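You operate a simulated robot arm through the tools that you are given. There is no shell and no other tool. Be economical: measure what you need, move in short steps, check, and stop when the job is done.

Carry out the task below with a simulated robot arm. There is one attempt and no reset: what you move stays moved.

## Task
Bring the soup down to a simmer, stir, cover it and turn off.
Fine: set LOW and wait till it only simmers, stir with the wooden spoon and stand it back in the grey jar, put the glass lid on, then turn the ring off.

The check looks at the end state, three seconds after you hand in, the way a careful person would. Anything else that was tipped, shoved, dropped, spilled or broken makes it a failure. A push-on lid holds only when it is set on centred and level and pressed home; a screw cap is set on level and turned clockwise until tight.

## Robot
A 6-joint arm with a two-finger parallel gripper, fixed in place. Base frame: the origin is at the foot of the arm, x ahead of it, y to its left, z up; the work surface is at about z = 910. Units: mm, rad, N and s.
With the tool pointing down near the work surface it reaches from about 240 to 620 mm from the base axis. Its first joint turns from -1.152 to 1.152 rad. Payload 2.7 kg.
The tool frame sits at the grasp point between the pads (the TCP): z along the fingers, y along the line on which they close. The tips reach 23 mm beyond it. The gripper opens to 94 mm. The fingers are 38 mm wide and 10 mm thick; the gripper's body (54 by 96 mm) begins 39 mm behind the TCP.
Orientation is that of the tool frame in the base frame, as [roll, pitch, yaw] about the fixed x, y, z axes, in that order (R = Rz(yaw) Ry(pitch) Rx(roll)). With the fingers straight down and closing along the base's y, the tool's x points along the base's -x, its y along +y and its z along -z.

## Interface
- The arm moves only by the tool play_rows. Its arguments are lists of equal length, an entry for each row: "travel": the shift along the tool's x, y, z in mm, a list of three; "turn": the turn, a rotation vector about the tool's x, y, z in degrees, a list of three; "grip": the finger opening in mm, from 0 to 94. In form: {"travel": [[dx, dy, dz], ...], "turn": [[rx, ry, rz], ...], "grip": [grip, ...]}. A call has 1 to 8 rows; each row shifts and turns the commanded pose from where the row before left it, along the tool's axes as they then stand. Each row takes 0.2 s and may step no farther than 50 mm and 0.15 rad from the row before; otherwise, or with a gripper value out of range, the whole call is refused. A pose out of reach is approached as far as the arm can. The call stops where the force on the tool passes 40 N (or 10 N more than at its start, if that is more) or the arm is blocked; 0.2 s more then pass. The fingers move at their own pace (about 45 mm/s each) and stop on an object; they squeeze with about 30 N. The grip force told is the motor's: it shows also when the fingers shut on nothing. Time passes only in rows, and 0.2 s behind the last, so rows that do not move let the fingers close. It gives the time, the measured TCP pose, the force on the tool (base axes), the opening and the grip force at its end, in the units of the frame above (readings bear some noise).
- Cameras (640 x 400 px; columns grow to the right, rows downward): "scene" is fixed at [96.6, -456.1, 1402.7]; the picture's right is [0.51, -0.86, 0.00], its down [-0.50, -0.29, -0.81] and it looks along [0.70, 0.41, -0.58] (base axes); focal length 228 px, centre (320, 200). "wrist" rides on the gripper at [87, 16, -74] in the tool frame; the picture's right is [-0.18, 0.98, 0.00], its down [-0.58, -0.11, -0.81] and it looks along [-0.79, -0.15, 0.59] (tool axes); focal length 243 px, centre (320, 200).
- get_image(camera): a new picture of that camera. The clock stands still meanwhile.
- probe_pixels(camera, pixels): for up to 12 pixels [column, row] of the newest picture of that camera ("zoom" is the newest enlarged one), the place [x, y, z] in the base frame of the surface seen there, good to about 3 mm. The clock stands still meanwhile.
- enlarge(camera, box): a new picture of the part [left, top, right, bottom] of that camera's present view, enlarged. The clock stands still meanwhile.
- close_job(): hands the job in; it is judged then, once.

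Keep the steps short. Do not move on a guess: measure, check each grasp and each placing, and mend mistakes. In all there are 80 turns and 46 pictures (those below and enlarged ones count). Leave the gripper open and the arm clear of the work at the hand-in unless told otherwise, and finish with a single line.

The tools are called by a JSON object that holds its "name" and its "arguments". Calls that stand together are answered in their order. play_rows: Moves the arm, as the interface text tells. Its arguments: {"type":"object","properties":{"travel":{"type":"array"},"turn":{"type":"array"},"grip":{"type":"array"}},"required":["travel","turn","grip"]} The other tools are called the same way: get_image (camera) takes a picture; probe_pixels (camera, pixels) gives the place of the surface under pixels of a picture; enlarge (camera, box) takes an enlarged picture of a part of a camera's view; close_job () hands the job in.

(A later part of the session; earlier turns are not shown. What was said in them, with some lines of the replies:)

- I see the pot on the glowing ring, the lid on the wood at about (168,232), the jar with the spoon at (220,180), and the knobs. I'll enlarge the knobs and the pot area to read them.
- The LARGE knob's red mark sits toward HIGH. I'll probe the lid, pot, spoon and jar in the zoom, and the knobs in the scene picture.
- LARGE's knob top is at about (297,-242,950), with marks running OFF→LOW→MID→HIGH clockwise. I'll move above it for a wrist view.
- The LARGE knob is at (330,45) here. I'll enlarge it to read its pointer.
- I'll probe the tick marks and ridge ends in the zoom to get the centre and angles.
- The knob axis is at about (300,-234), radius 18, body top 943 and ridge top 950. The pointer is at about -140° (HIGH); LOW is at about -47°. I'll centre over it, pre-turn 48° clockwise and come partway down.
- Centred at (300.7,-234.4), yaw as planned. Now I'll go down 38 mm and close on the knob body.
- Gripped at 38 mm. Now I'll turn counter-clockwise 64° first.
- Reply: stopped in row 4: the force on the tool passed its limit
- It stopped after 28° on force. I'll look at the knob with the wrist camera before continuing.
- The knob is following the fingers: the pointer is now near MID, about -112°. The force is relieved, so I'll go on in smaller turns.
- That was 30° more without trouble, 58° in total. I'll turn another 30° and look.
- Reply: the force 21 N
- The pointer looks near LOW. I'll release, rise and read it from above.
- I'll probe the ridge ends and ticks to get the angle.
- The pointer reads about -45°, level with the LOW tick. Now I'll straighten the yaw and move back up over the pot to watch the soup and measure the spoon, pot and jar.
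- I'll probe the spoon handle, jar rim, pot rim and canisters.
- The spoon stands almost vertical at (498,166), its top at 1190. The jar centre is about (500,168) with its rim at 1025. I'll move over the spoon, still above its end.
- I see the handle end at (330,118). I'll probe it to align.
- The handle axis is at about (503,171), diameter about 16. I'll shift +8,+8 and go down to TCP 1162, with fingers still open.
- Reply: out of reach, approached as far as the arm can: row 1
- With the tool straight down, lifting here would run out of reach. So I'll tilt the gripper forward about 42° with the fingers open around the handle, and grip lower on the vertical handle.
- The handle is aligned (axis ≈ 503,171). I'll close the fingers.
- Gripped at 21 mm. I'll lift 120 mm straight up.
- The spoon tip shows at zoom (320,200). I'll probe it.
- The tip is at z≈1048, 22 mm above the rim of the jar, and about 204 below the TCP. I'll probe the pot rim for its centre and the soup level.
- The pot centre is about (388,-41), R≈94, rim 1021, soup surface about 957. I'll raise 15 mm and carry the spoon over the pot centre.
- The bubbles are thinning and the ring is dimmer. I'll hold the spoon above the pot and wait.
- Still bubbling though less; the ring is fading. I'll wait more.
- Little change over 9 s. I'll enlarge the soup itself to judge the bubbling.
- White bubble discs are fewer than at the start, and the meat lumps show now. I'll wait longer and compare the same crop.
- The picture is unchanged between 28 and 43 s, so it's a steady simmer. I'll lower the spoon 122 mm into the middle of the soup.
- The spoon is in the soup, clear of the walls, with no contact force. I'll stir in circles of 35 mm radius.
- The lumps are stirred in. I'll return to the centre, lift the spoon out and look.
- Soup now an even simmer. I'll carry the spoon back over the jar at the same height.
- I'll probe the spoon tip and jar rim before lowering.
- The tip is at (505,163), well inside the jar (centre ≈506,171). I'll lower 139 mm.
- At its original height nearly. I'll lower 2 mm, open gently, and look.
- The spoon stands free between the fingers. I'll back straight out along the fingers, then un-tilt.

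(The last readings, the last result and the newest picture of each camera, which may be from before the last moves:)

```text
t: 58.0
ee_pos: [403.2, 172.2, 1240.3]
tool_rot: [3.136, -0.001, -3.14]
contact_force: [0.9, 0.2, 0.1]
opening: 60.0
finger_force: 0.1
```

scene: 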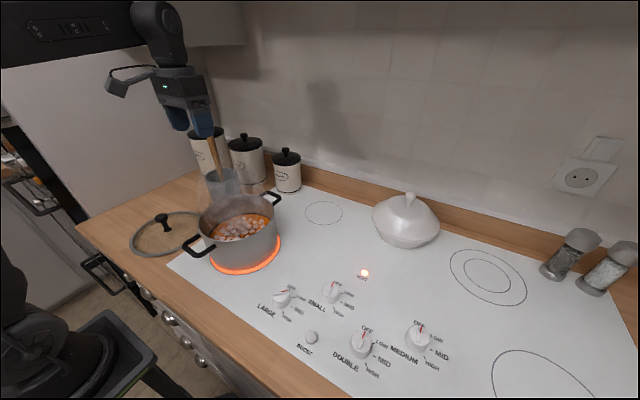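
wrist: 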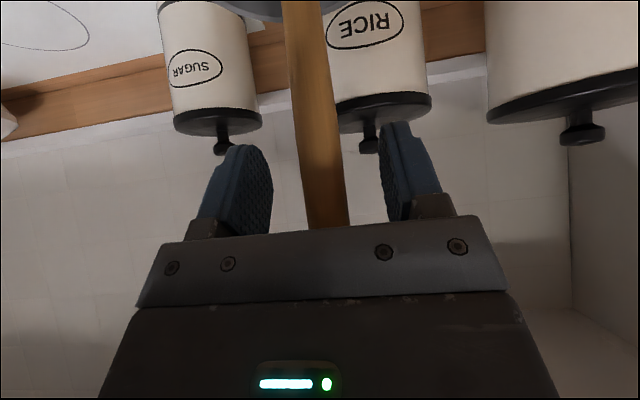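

Clear. I'll move to view the lid from above with the wrist camera.

{"name": "play_rows", "arguments": {"travel": [[36, 5, 18], [36, 5, 18], [36, 5, 18], [36, 5, 16], [0, 0, 0]], "turn": [[0, 0, 0], [0, 0, 0], [0, 0, 0], [0, 0, 0], [0, 0, 0]], "grip": [70, 70, 70, 70, 70]}}

{"name": "get_image", "arguments": {"camera": "wrist"}}

```text
t: 59.2
ee_pos: [260.9, 191.1, 1170.7]
tool_rot: [3.138, -0.001, -3.141]
contact_force: [-0.1, 0.4, 0.4]
opening: 70.0
finger_force: 0.0
```

```text
16 pictures are left
```

wrist: 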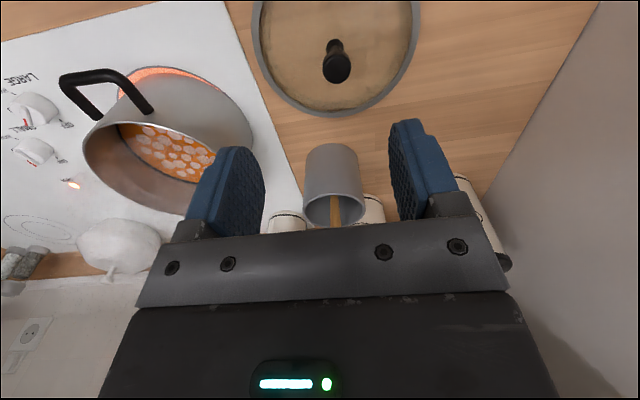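

I'll probe the lid's edge and knob and the pot rim here.

{"name": "probe_pixels", "arguments": {"camera": "wrist", "pixels": [[254, 40], [416, 30], [340, 114], [285, 97], [388, 95], [324, 66], [349, 66], [337, 80], [336, 66], [337, 55], [333, 47], [338, 100]]}}

{"name": "probe_pixels", "arguments": {"camera": "wrist", "pixels": [[84, 152], [100, 182], [120, 199], [145, 210], [165, 213], [185, 208], [110, 124], [150, 120], [180, 128], [100, 130], [155, 112], [90, 120]]}}

```text
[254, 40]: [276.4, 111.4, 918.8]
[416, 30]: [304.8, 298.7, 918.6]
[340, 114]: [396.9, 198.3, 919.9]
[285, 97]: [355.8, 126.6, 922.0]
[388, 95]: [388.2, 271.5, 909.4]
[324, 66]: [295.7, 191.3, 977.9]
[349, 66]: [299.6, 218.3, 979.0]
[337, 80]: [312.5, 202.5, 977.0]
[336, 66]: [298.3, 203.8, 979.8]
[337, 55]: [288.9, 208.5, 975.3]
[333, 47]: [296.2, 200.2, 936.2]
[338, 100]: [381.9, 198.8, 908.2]
```

```text
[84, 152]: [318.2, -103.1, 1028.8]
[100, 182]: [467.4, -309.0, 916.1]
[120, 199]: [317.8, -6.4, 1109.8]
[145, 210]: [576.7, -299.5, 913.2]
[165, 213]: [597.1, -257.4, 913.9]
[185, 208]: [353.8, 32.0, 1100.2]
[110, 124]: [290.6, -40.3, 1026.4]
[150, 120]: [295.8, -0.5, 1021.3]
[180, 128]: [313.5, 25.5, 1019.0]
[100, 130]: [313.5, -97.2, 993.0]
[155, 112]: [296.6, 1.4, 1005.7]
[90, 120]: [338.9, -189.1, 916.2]
```

The lid centre is (301,204), R≈95.5, knob top 979. I want the pot's centre more exactly, so I'll view it from above.

{"name": "play_rows", "arguments": {"travel": [[-6.5, -40.2, -10.7], [-6.5, -40.2, -10.7], [-6.5, -40.2, -10.7], [-6.5, -40.2, -10.7], [-6.5, -40.2, -10.7], [-6.5, -40.2, -10.7], [0, 0, 0]], "turn": [[0, 0, 0], [0, 0, 0], [0, 0, 0], [0, 0, 0], [0, 0, 0], [0, 0, 0], [0, 0, 0]], "grip": [70, 70, 70, 70, 70, 70, 70]}}

{"name": "get_image", "arguments": {"camera": "wrist"}}

```text
t: 60.8
ee_pos: [300.5, -50.3, 1234.8]
tool_rot: [3.138, -0.001, -3.141]
contact_force: [-0.2, -0.6, 1.3]
opening: 70.0
finger_force: 0.1
```

```text
15 pictures are left
```

wrist: 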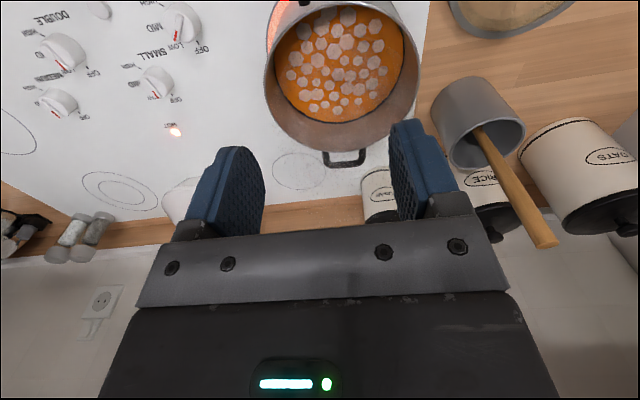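

{"name": "probe_pixels", "arguments": {"camera": "wrist", "pixels": [[266, 70], [269, 98], [280, 120], [297, 138], [320, 148], [345, 151], [370, 145], [392, 128], [408, 103], [416, 75], [414, 45], [268, 45]]}}

```text
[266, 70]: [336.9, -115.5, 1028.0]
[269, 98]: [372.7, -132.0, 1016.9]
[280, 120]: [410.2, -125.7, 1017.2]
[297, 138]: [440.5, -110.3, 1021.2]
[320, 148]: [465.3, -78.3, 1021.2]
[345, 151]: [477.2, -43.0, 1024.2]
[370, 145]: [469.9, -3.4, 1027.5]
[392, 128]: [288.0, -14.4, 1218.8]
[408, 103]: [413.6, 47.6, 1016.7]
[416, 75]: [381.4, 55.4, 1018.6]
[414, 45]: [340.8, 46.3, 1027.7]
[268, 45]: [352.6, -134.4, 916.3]
```

The pot centre is (384,-38.5), R≈93. Now I'll go to above the lid knob (301,204).

{"name": "play_rows", "arguments": {"travel": [[0, 31.8, 27], [0, 31.8, 27], [0, 31.8, 27], [0, 31.8, 27], [0, 31.8, 27], [0, 31.8, 27], [0, 31.8, 27], [0, 31.8, 27]], "turn": [[0, 0, 0], [0, 0, 0], [0, 0, 0], [0, 0, 0], [0, 0, 0], [0, 0, 0], [0, 0, 0], [0, 0, 0]], "grip": [70, 70, 70, 70, 70, 70, 70, 70]}}

```text
t: 62.6
ee_pos: [297.3, 207.5, 1015.8]
tool_rot: [3.137, -0.001, -3.14]
contact_force: [0.2, -1.0, 0.9]
opening: 70.0
finger_force: 0.1
```

I'll settle and go down with a small correction (+2,-2), fingers straddling the knob.

{"name": "play_rows", "arguments": {"travel": [[-2, -2, 0], [0, 0, 24], [0, 0, 24], [0, 0, 0]], "turn": [[0, 0, 0], [0, 0, 0], [0, 0, 0], [0, 0, 0]], "grip": [70, 70, 70, 70]}}

```text
t: 63.6
ee_pos: [300.6, 204.3, 970.0]
tool_rot: [3.137, 0.0, -3.139]
contact_force: [0.7, -0.1, 0.2]
opening: 69.9
finger_force: 0.0
```

Aligned at (300.6,204.3). Down 4 more, and close on the lid knob.

{"name": "play_rows", "arguments": {"travel": [[0, 0, 4], [0, 0, 0], [0, 0, 0], [0, 0, 0], [0, 0, 0]], "turn": [[0, 0, 0], [0, 0, 0], [0, 0, 0], [0, 0, 0], [0, 0, 0]], "grip": [70, 10, 10, 10, 10]}}

{"name": "get_image", "arguments": {"camera": "wrist"}}

```text
t: 64.8
ee_pos: [302.0, 204.0, 967.0]
tool_rot: [3.138, 0.0, -3.139]
contact_force: [-0.4, 0.2, -0.6]
opening: 31.3
finger_force: 29.9
```

```text
14 pictures are left
```

wrist: 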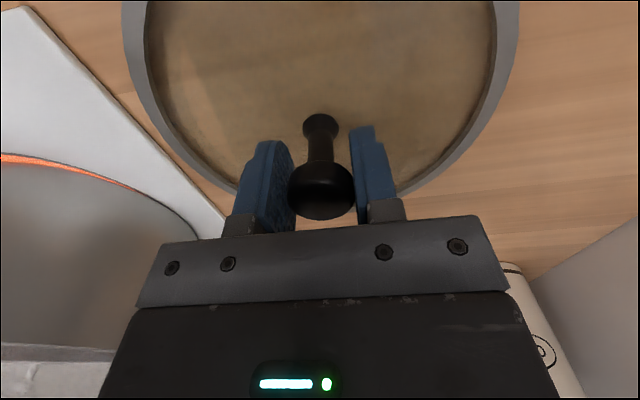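

Gripped at 31 mm, force steady. I'll lift 150 mm.

{"name": "play_rows", "arguments": {"travel": [[0, 0, -10], [0, 0, -30], [0, 0, -40], [0, 0, -40], [0, 0, -30], [0, 0, 0]], "turn": [[0, 0, 0], [0, 0, 0], [0, 0, 0], [0, 0, 0], [0, 0, 0], [0, 0, 0]], "grip": [10, 10, 10, 10, 10, 10]}}

{"name": "get_image", "arguments": {"camera": "scene"}}

```text
t: 66.2
ee_pos: [301.0, 202.7, 1118.7]
tool_rot: [3.137, 0.0, -3.139]
contact_force: [-0.5, -0.1, 0.1]
opening: 9.9
finger_force: 0.0
```

```text
13 pictures are left
```

scene: 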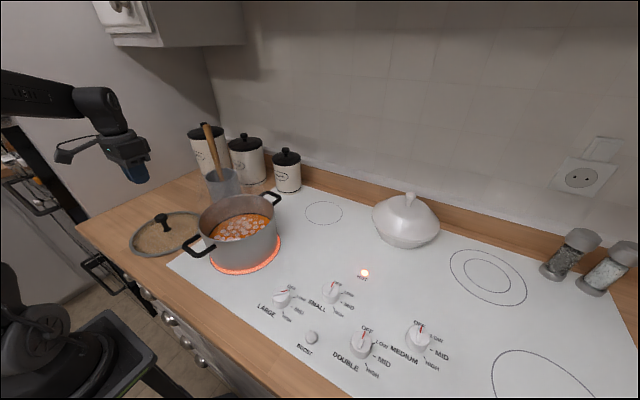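

The grip slipped off: opening is 9.9 and the lid is still on the wood. I'll look at its position from here.

{"name": "get_image", "arguments": {"camera": "wrist"}}

{"name": "probe_pixels", "arguments": {"camera": "scene", "pixels": [[162, 214], [162, 217], [162, 221], [163, 224], [164, 228], [165, 231], [156, 217], [168, 217]]}}

```text
12 pictures are left
```

wrist: 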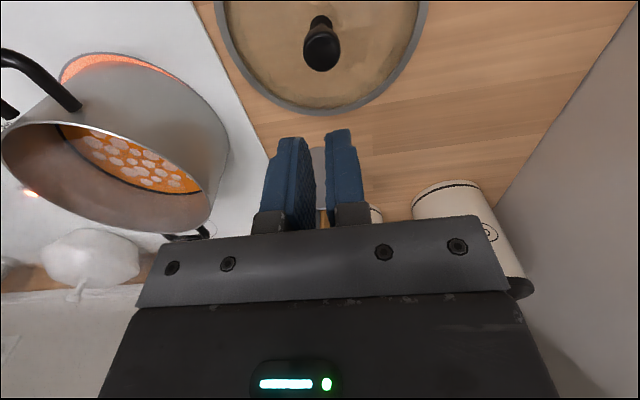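

```text
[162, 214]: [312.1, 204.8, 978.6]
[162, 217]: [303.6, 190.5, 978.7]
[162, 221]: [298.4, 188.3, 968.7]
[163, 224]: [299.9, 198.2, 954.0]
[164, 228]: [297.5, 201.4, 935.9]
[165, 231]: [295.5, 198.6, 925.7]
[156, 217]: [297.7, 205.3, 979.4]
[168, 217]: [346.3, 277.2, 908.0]
```

{"name": "probe_pixels", "arguments": {"camera": "wrist", "pixels": [[320, 112], [222, 40], [422, 25], [255, 90], [385, 92], [304, 52], [339, 52], [322, 71], [321, 40], [320, 30], [321, 60]]}}

{"name": "enlarge", "arguments": {"camera": "wrist", "box": [270, 0, 370, 90]}}

```text
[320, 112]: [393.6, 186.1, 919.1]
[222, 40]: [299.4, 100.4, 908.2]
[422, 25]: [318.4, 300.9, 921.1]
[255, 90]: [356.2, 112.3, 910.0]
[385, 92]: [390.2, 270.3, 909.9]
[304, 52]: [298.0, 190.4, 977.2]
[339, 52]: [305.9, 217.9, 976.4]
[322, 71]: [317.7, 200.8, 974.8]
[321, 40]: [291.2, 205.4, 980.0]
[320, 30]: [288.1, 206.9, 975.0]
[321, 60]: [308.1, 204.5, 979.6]
```

```text
4.44 times, centred on (320, 45) of wrist
```

zoom: 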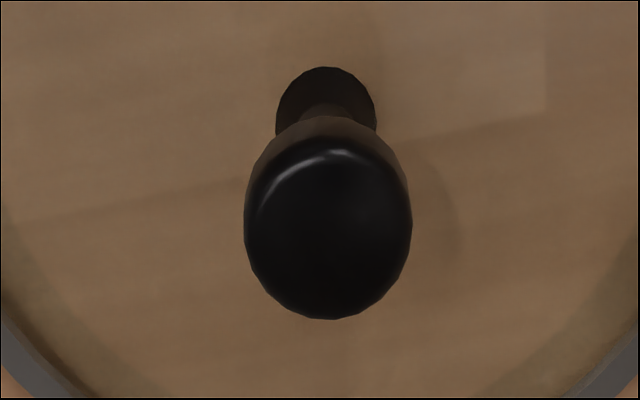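

The lid hasn't moved; the knob is at about (303,204). I'll regrip deeper (TCP 957), then lift slowly with checks. First I go down with the fingers open.

{"name": "play_rows", "arguments": {"travel": [[-2, 1.3, 0], [0, 0, 40], [0, 0, 40], [0, 0, 40], [0, 0, 25], [0, 0, 8], [0, 0, 5], [0, 0, 0]], "turn": [[0, 0, 0], [0, 0, 0], [0, 0, 0], [0, 0, 0], [0, 0, 0], [0, 0, 0], [0, 0, 0], [0, 0, 0]], "grip": [70, 70, 70, 70, 70, 70, 70, 70]}}

{"name": "play_rows", "arguments": {"travel": [[0, 0, 3], [0, 0, 0], [0, 0, 0], [0, 0, 0], [0, 0, 0], [0, 0, 0]], "turn": [[0, 0, 0], [0, 0, 0], [0, 0, 0], [0, 0, 0], [0, 0, 0], [0, 0, 0]], "grip": [70, 0, 0, 0, 0, 0]}}

{"name": "play_rows", "arguments": {"travel": [[0, 0, -2], [0, 0, -4], [0, 0, -6], [0, 0, -6], [0, 0, 0]], "turn": [[0, 0, 0], [0, 0, 0], [0, 0, 0], [0, 0, 0], [0, 0, 0]], "grip": [0, 0, 0, 0, 0]}}

```text
t: 68.0
ee_pos: [303.3, 202.3, 959.2]
tool_rot: [3.139, 0.001, -3.14]
contact_force: [-0.1, 0.2, 0.4]
opening: 70.2
finger_force: 0.0
```

```text
t: 69.4
ee_pos: [302.0, 202.8, 955.9]
tool_rot: [3.137, 0.0, -3.141]
contact_force: [1.0, 0.3, -0.7]
opening: 31.3
finger_force: 30.1
```

```text
t: 70.6
ee_pos: [303.6, 205.3, 974.2]
tool_rot: [3.139, -0.001, -3.14]
contact_force: [0.3, 0.5, -2.0]
opening: 31.4
finger_force: 30.2
```

The opening holds at 31.4 after 18 mm. I'll continue slowly, then look.

{"name": "play_rows", "arguments": {"travel": [[0, 0, -10], [0, 0, -15], [0, 0, -15], [0, 0, -15], [0, 0, -10], [0, 0, 0]], "turn": [[0, 0, 0], [0, 0, 0], [0, 0, 0], [0, 0, 0], [0, 0, 0], [0, 0, 0]], "grip": [0, 0, 0, 0, 0, 0]}}

{"name": "get_image", "arguments": {"camera": "scene"}}

```text
t: 72.0
ee_pos: [302.3, 204.1, 1038.5]
tool_rot: [3.139, -0.001, -3.141]
contact_force: [0.2, 0.4, -1.8]
opening: 31.3
finger_force: 29.9
```

```text
10 pictures are left
```

scene: 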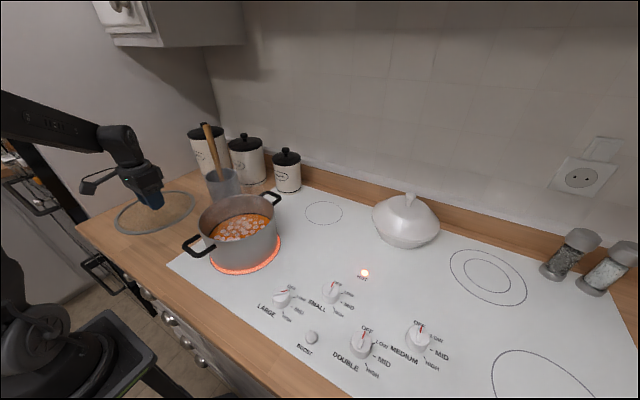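

The lid is held level. I'll raise 60 mm more, slowly, then carry it over toward the pot.

{"name": "play_rows", "arguments": {"travel": [[0, 0, -15], [0, 0, -20], [0, 0, -20], [0, 0, -10], [0, 0, 0]], "turn": [[0, 0, 0], [0, 0, 0], [0, 0, 0], [0, 0, 0], [0, 0, 0]], "grip": [0, 0, 0, 0, 0]}}

{"name": "play_rows", "arguments": {"travel": [[-4, -12, 0], [-7, -21, 0], [-7, -21, 0], [-7, -21, 0], [-7, -21, 0], [-6, -18, 0], [-3, -10, 0], [0, 0, 0]], "turn": [[0, 0, 0], [0, 0, 0], [0, 0, 0], [0, 0, 0], [0, 0, 0], [0, 0, 0], [0, 0, 0], [0, 0, 0]], "grip": [0, 0, 0, 0, 0, 0, 0, 0]}}

{"name": "play_rows", "arguments": {"travel": [[-4, -12, 0], [-7, -20, 0], [-8, -21, 0], [-7, -20, 0], [-7, -20, 0], [-5, -16, 0], [-3, -9.6, 0], [0, 0, 0]], "turn": [[0, 0, 0], [0, 0, 0], [0, 0, 0], [0, 0, 0], [0, 0, 0], [0, 0, 0], [0, 0, 0], [0, 0, 0]], "grip": [0, 0, 0, 0, 0, 0, 0, 0]}}

{"name": "enlarge", "arguments": {"camera": "scene", "box": [160, 140, 320, 280]}}

```text
t: 73.2
ee_pos: [303.3, 204.6, 1102.0]
tool_rot: [3.137, 0.0, -3.14]
contact_force: [0.3, -0.2, -1.8]
opening: 31.0
finger_force: 30.0
```

```text
t: 75.0
ee_pos: [341.7, 81.2, 1102.7]
tool_rot: [3.139, -0.001, -3.139]
contact_force: [0.5, 0.7, -1.1]
opening: 31.2
finger_force: 29.9
```

```text
t: 76.8
ee_pos: [384.0, -38.4, 1103.2]
tool_rot: [3.139, -0.001, -3.14]
contact_force: [-0.3, -0.2, -2.0]
opening: 31.1
finger_force: 29.7
```

```text
2.86 times, centred on (240, 210) of scene
```

zoom: 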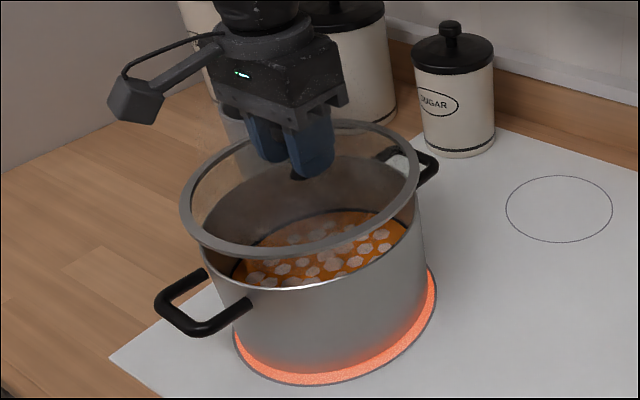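

I'll probe the lid rim to check its centre before lowering.

{"name": "probe_pixels", "arguments": {"camera": "zoom", "pixels": [[185, 200], [190, 226], [215, 246], [260, 258], [310, 254], [360, 238], [400, 210], [414, 180], [405, 148], [365, 126], [205, 168]]}}

```text
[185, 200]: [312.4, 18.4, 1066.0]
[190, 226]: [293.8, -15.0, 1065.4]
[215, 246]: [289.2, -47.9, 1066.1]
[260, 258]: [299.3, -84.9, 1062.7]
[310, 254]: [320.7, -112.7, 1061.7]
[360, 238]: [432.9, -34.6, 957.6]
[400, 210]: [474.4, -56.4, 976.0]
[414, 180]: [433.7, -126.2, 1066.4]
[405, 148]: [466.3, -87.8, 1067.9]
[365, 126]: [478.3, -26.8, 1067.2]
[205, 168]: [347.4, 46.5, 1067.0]
```

The lid centre is consistent within about 2 mm, so I'll shift +1.5 in x. Lowering 28 mm, then small steps to contact.

{"name": "play_rows", "arguments": {"travel": [[-1.5, 0, 10], [0, 0, 12], [0, 0, 6], [0, 0, 0]], "turn": [[0, 0, 0], [0, 0, 0], [0, 0, 0], [0, 0, 0]], "grip": [0, 0, 0, 0]}}

{"name": "play_rows", "arguments": {"travel": [[0, 0, 2], [0, 0, 2], [0, 0, 1], [0, 0, 0]], "turn": [[0, 0, 0], [0, 0, 0], [0, 0, 0], [0, 0, 0]], "grip": [0, 0, 0, 0]}}

{"name": "play_rows", "arguments": {"travel": [[0, 0, 1.5], [0, 0, 1.5], [0, 0, 0]], "turn": [[0, 0, 0], [0, 0, 0], [0, 0, 0]], "grip": [0, 0, 0]}}

```text
t: 77.8
ee_pos: [386.0, -38.0, 1075.5]
tool_rot: [3.138, 0.003, -3.139]
contact_force: [-0.2, -0.1, -1.7]
opening: 31.3
finger_force: 29.8
```

```text
t: 78.8
ee_pos: [386.7, -38.2, 1069.8]
tool_rot: [3.138, -0.001, -3.138]
contact_force: [0.0, 0.2, -2.5]
opening: 31.1
finger_force: 29.9
```

```text
t: 79.6
ee_pos: [385.8, -38.2, 1068.8]
tool_rot: [3.137, 0.003, -3.141]
contact_force: [-2.9, 1.0, 4.8]
opening: 31.2
finger_force: 30.2
```

Contact is at TCP ≈1068 (force reversed to +4.8 N). I'll look at the seating.

{"name": "enlarge", "arguments": {"camera": "scene", "box": [180, 170, 300, 275]}}

{"name": "probe_pixels", "arguments": {"camera": "zoom", "pixels": [[90, 150], [100, 180], [150, 205], [210, 215], [270, 205], [320, 185], [360, 150], [370, 120]]}}

```text
3.81 times, centred on (240, 222) of scene
```

zoom: 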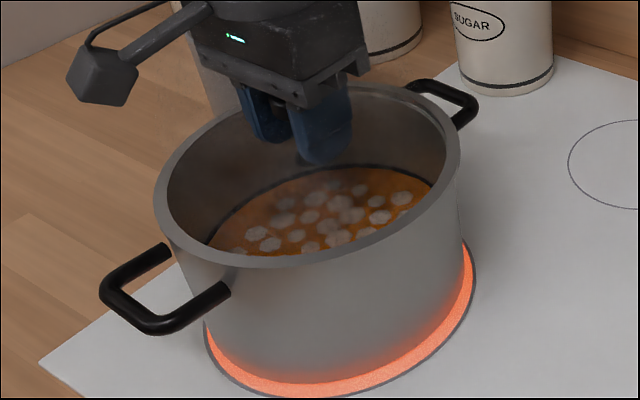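

```text
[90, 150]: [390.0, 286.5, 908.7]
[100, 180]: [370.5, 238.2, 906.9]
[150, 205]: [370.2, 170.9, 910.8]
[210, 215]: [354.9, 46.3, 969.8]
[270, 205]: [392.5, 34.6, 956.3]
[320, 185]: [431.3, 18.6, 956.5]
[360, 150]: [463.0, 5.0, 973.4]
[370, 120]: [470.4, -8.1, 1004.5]
```

The lid sits all round on the rim. I'll open and rise, then check it.

{"name": "play_rows", "arguments": {"travel": [[0, 0, 0], [0, 0, 0], [0, 0, 0], [0, 0, -20], [0, 0, -40], [0, 0, -40], [0, 0, -40], [0, 0, 0]], "turn": [[0, 0, 0], [0, 0, 0], [0, 0, 0], [0, 0, 0], [0, 0, 0], [0, 0, 0], [0, 0, 0], [0, 0, 0]], "grip": [45, 70, 70, 70, 70, 70, 70, 70]}}

{"name": "enlarge", "arguments": {"camera": "scene", "box": [180, 170, 300, 275]}}

{"name": "probe_pixels", "arguments": {"camera": "zoom", "pixels": [[160, 195], [170, 230], [215, 255], [270, 262], [340, 250], [400, 225], [440, 190], [452, 150], [435, 115], [395, 93], [210, 135], [305, 150]]}}

```text
t: 81.4
ee_pos: [386.6, -39.2, 1207.3]
tool_rot: [3.138, 0.002, -3.14]
contact_force: [-1.1, -0.1, -0.5]
opening: 70.1
finger_force: 0.1
```

```text
3.81 times, centred on (240, 222) of scene
```

zoom: 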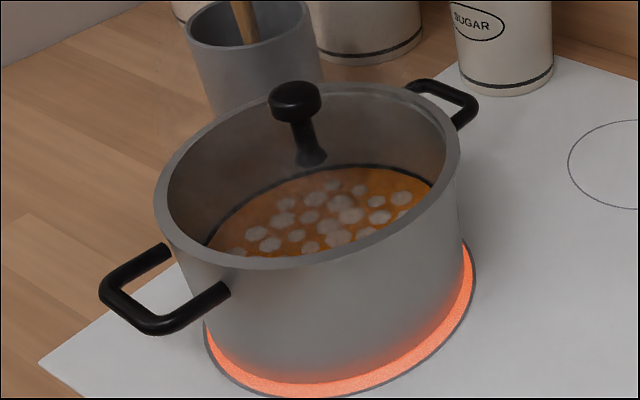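

```text
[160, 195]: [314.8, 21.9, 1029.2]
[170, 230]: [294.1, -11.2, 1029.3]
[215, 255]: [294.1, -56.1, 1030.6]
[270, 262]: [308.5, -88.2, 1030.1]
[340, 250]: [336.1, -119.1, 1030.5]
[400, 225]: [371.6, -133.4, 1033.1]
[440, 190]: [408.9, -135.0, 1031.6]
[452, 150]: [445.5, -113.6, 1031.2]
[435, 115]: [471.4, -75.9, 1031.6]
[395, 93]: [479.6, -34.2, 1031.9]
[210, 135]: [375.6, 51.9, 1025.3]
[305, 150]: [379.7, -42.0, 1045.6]
```

The lid is level (rim 1029–1032 all round). Now to turn the ring off: I'll move to above the LARGE knob with a 24° clockwise pre-turn.

{"name": "play_rows", "arguments": {"travel": [[17.3, -39.2, 0], [17.3, -39.2, 0], [17.3, -39.2, 0], [17.3, -39.2, 0], [17.3, -39.2, 0], [0, 0, 45], [0, 0, 45], [0, 0, 45]], "turn": [[0, 0, 0], [0, 0, 0], [0, 0, 0], [0, 0, 0], [0, 0, 0], [0, 0, 8], [0, 0, 8], [0, 0, 8]], "grip": [70, 70, 70, 70, 70, 70, 70, 70]}}

{"name": "play_rows", "arguments": {"travel": [[0, 0, 40], [0, 0, 40], [0, 0, 0]], "turn": [[0, 0, 0], [0, 0, 0], [0, 0, 0]], "grip": [70, 70, 70]}}

```text
t: 83.2
ee_pos: [298.4, -238.3, 1072.2]
tool_rot: [3.139, -0.001, 2.72]
contact_force: [-0.1, -0.5, 0.1]
opening: 69.8
finger_force: 0.0
```

```text
t: 84.0
ee_pos: [298.8, -234.4, 990.3]
tool_rot: [3.137, -0.002, 2.725]
contact_force: [-0.6, 1.6, -1.4]
opening: 70.2
finger_force: 0.1
```

Centred at (298.8,-234.4). I'll go down 40 mm and grip the knob.

{"name": "play_rows", "arguments": {"travel": [[0, 0, 20], [0, 0, 20], [0, 0, 0], [0, 0, 0], [0, 0, 0]], "turn": [[0, 0, 0], [0, 0, 0], [0, 0, 0], [0, 0, 0], [0, 0, 0]], "grip": [70, 70, 30, 30, 30]}}

{"name": "play_rows", "arguments": {"travel": [[0, 0, 0], [0, 0, 0], [0, 0, 0], [0, 0, 0], [0, 0, 0], [0, 0, 0], [0, 0, 0], [0, 0, 0]], "turn": [[0, 0, -5], [0, 0, -5], [0, 0, -5], [0, 0, -5], [0, 0, -5], [0, 0, -5], [0, 0, -5], [0, 0, -5]], "grip": [30, 30, 30, 30, 30, 30, 30, 30]}}

```text
t: 85.2
ee_pos: [299.3, -235.3, 951.4]
tool_rot: [3.139, -0.001, 2.725]
contact_force: [2.2, 4.9, -2.2]
opening: 38.8
finger_force: 44.5
```

```text
t: 87.0
ee_pos: [297.8, -234.2, 951.6]
tool_rot: [3.138, 0.002, -2.86]
contact_force: [-3.5, -17.8, -4.9]
opening: 38.9
finger_force: 45.3
```

40° turned. Six more degrees in small steps.

{"name": "play_rows", "arguments": {"travel": [[0, 0, 0], [0, 0, 0], [0, 0, 0], [0, 0, 0]], "turn": [[0, 0, -2], [0, 0, -2], [0, 0, -2], [0, 0, 0]], "grip": [30, 30, 30, 30]}}

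{"name": "play_rows", "arguments": {"travel": [[0, 0, 0], [0, 0, 0], [0, 0, -40], [0, 0, -40], [0, 0, -40], [0, 0, 0]], "turn": [[0, 0, 0], [0, 0, 0], [0, 0, 0], [0, 0, 8], [0, 0, 8], [0, 0, 3]], "grip": [70, 70, 70, 70, 70, 70]}}

{"name": "enlarge", "arguments": {"camera": "wrist", "box": [240, 0, 400, 100]}}

```text
t: 88.0
ee_pos: [298.9, -234.9, 951.2]
tool_rot: [3.139, 0.004, -2.756]
contact_force: [-6.0, -27.3, -14.1]
opening: 38.8
finger_force: 44.4
```

```text
t: 89.4
ee_pos: [300.1, -234.6, 1071.0]
tool_rot: [3.135, 0.0, -3.091]
contact_force: [1.1, -1.7, -0.5]
opening: 70.1
finger_force: 0.2
```

```text
4.00 times, centred on (320, 50) of wrist
```

zoom: 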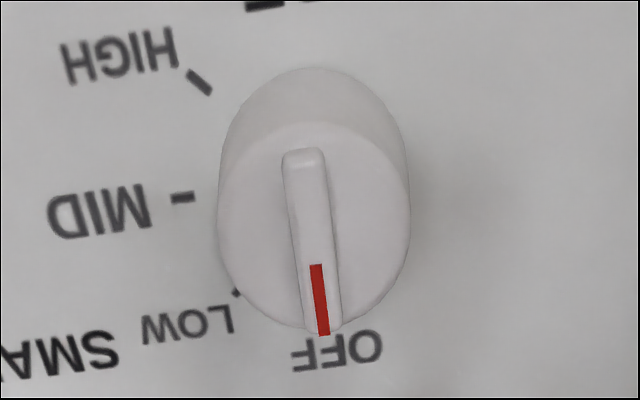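

It points at OFF. I'll confirm with a probe.

{"name": "probe_pixels", "arguments": {"camera": "zoom", "pixels": [[304, 160], [321, 325], [316, 270], [310, 215]]}}

{"name": "play_rows", "arguments": {"travel": [[0, 40, -30], [0, 40, -30], [0, 40, -30], [0, 40, -30], [0, 40, -30], [0, 40, -10], [0, 30, 0], [0, 0, 0]], "turn": [[0, 0, 0], [0, 0, 0], [0, 0, 0], [0, 0, 0], [0, 0, 0], [0, 0, 0], [0, 0, 0], [0, 0, 0]], "grip": [90, 90, 90, 90, 90, 90, 90, 90]}}

{"name": "get_image", "arguments": {"camera": "scene"}}

```text
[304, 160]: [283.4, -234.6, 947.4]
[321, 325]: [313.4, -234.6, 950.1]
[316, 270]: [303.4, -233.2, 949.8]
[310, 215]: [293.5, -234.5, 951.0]
```

```text
t: 91.2
ee_pos: [285.5, 34.7, 1229.9]
tool_rot: [3.138, 0.0, -3.087]
contact_force: [0.1, -0.1, -0.6]
opening: 90.0
finger_force: 0.1
```

```text
5 pictures are left
```

scene: 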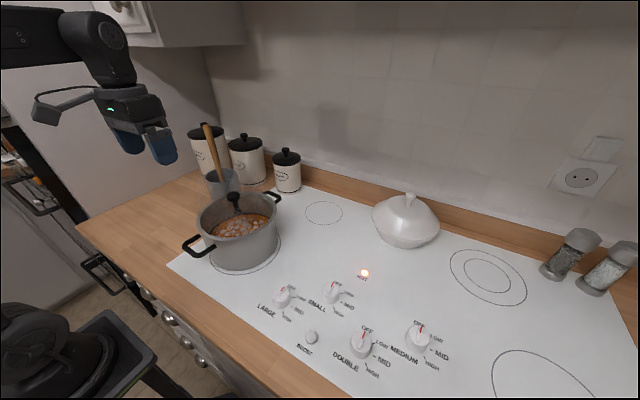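

The pointer is at exactly 0° (OFF) and the ring no longer glows. The lid is on level, the spoon stands in the jar, and the arm is clear with the gripper open. The HOT lamp at (363,273) is still lit, as expected just after switching off. Handing in.

{"name": "close_job", "arguments": {}}

```text
The job is handed in.
```

The soup was set to LOW, brought down to a steady simmer and stirred; the spoon is back in the grey jar, the lid is on level, the ring is off, and the job is handed in.
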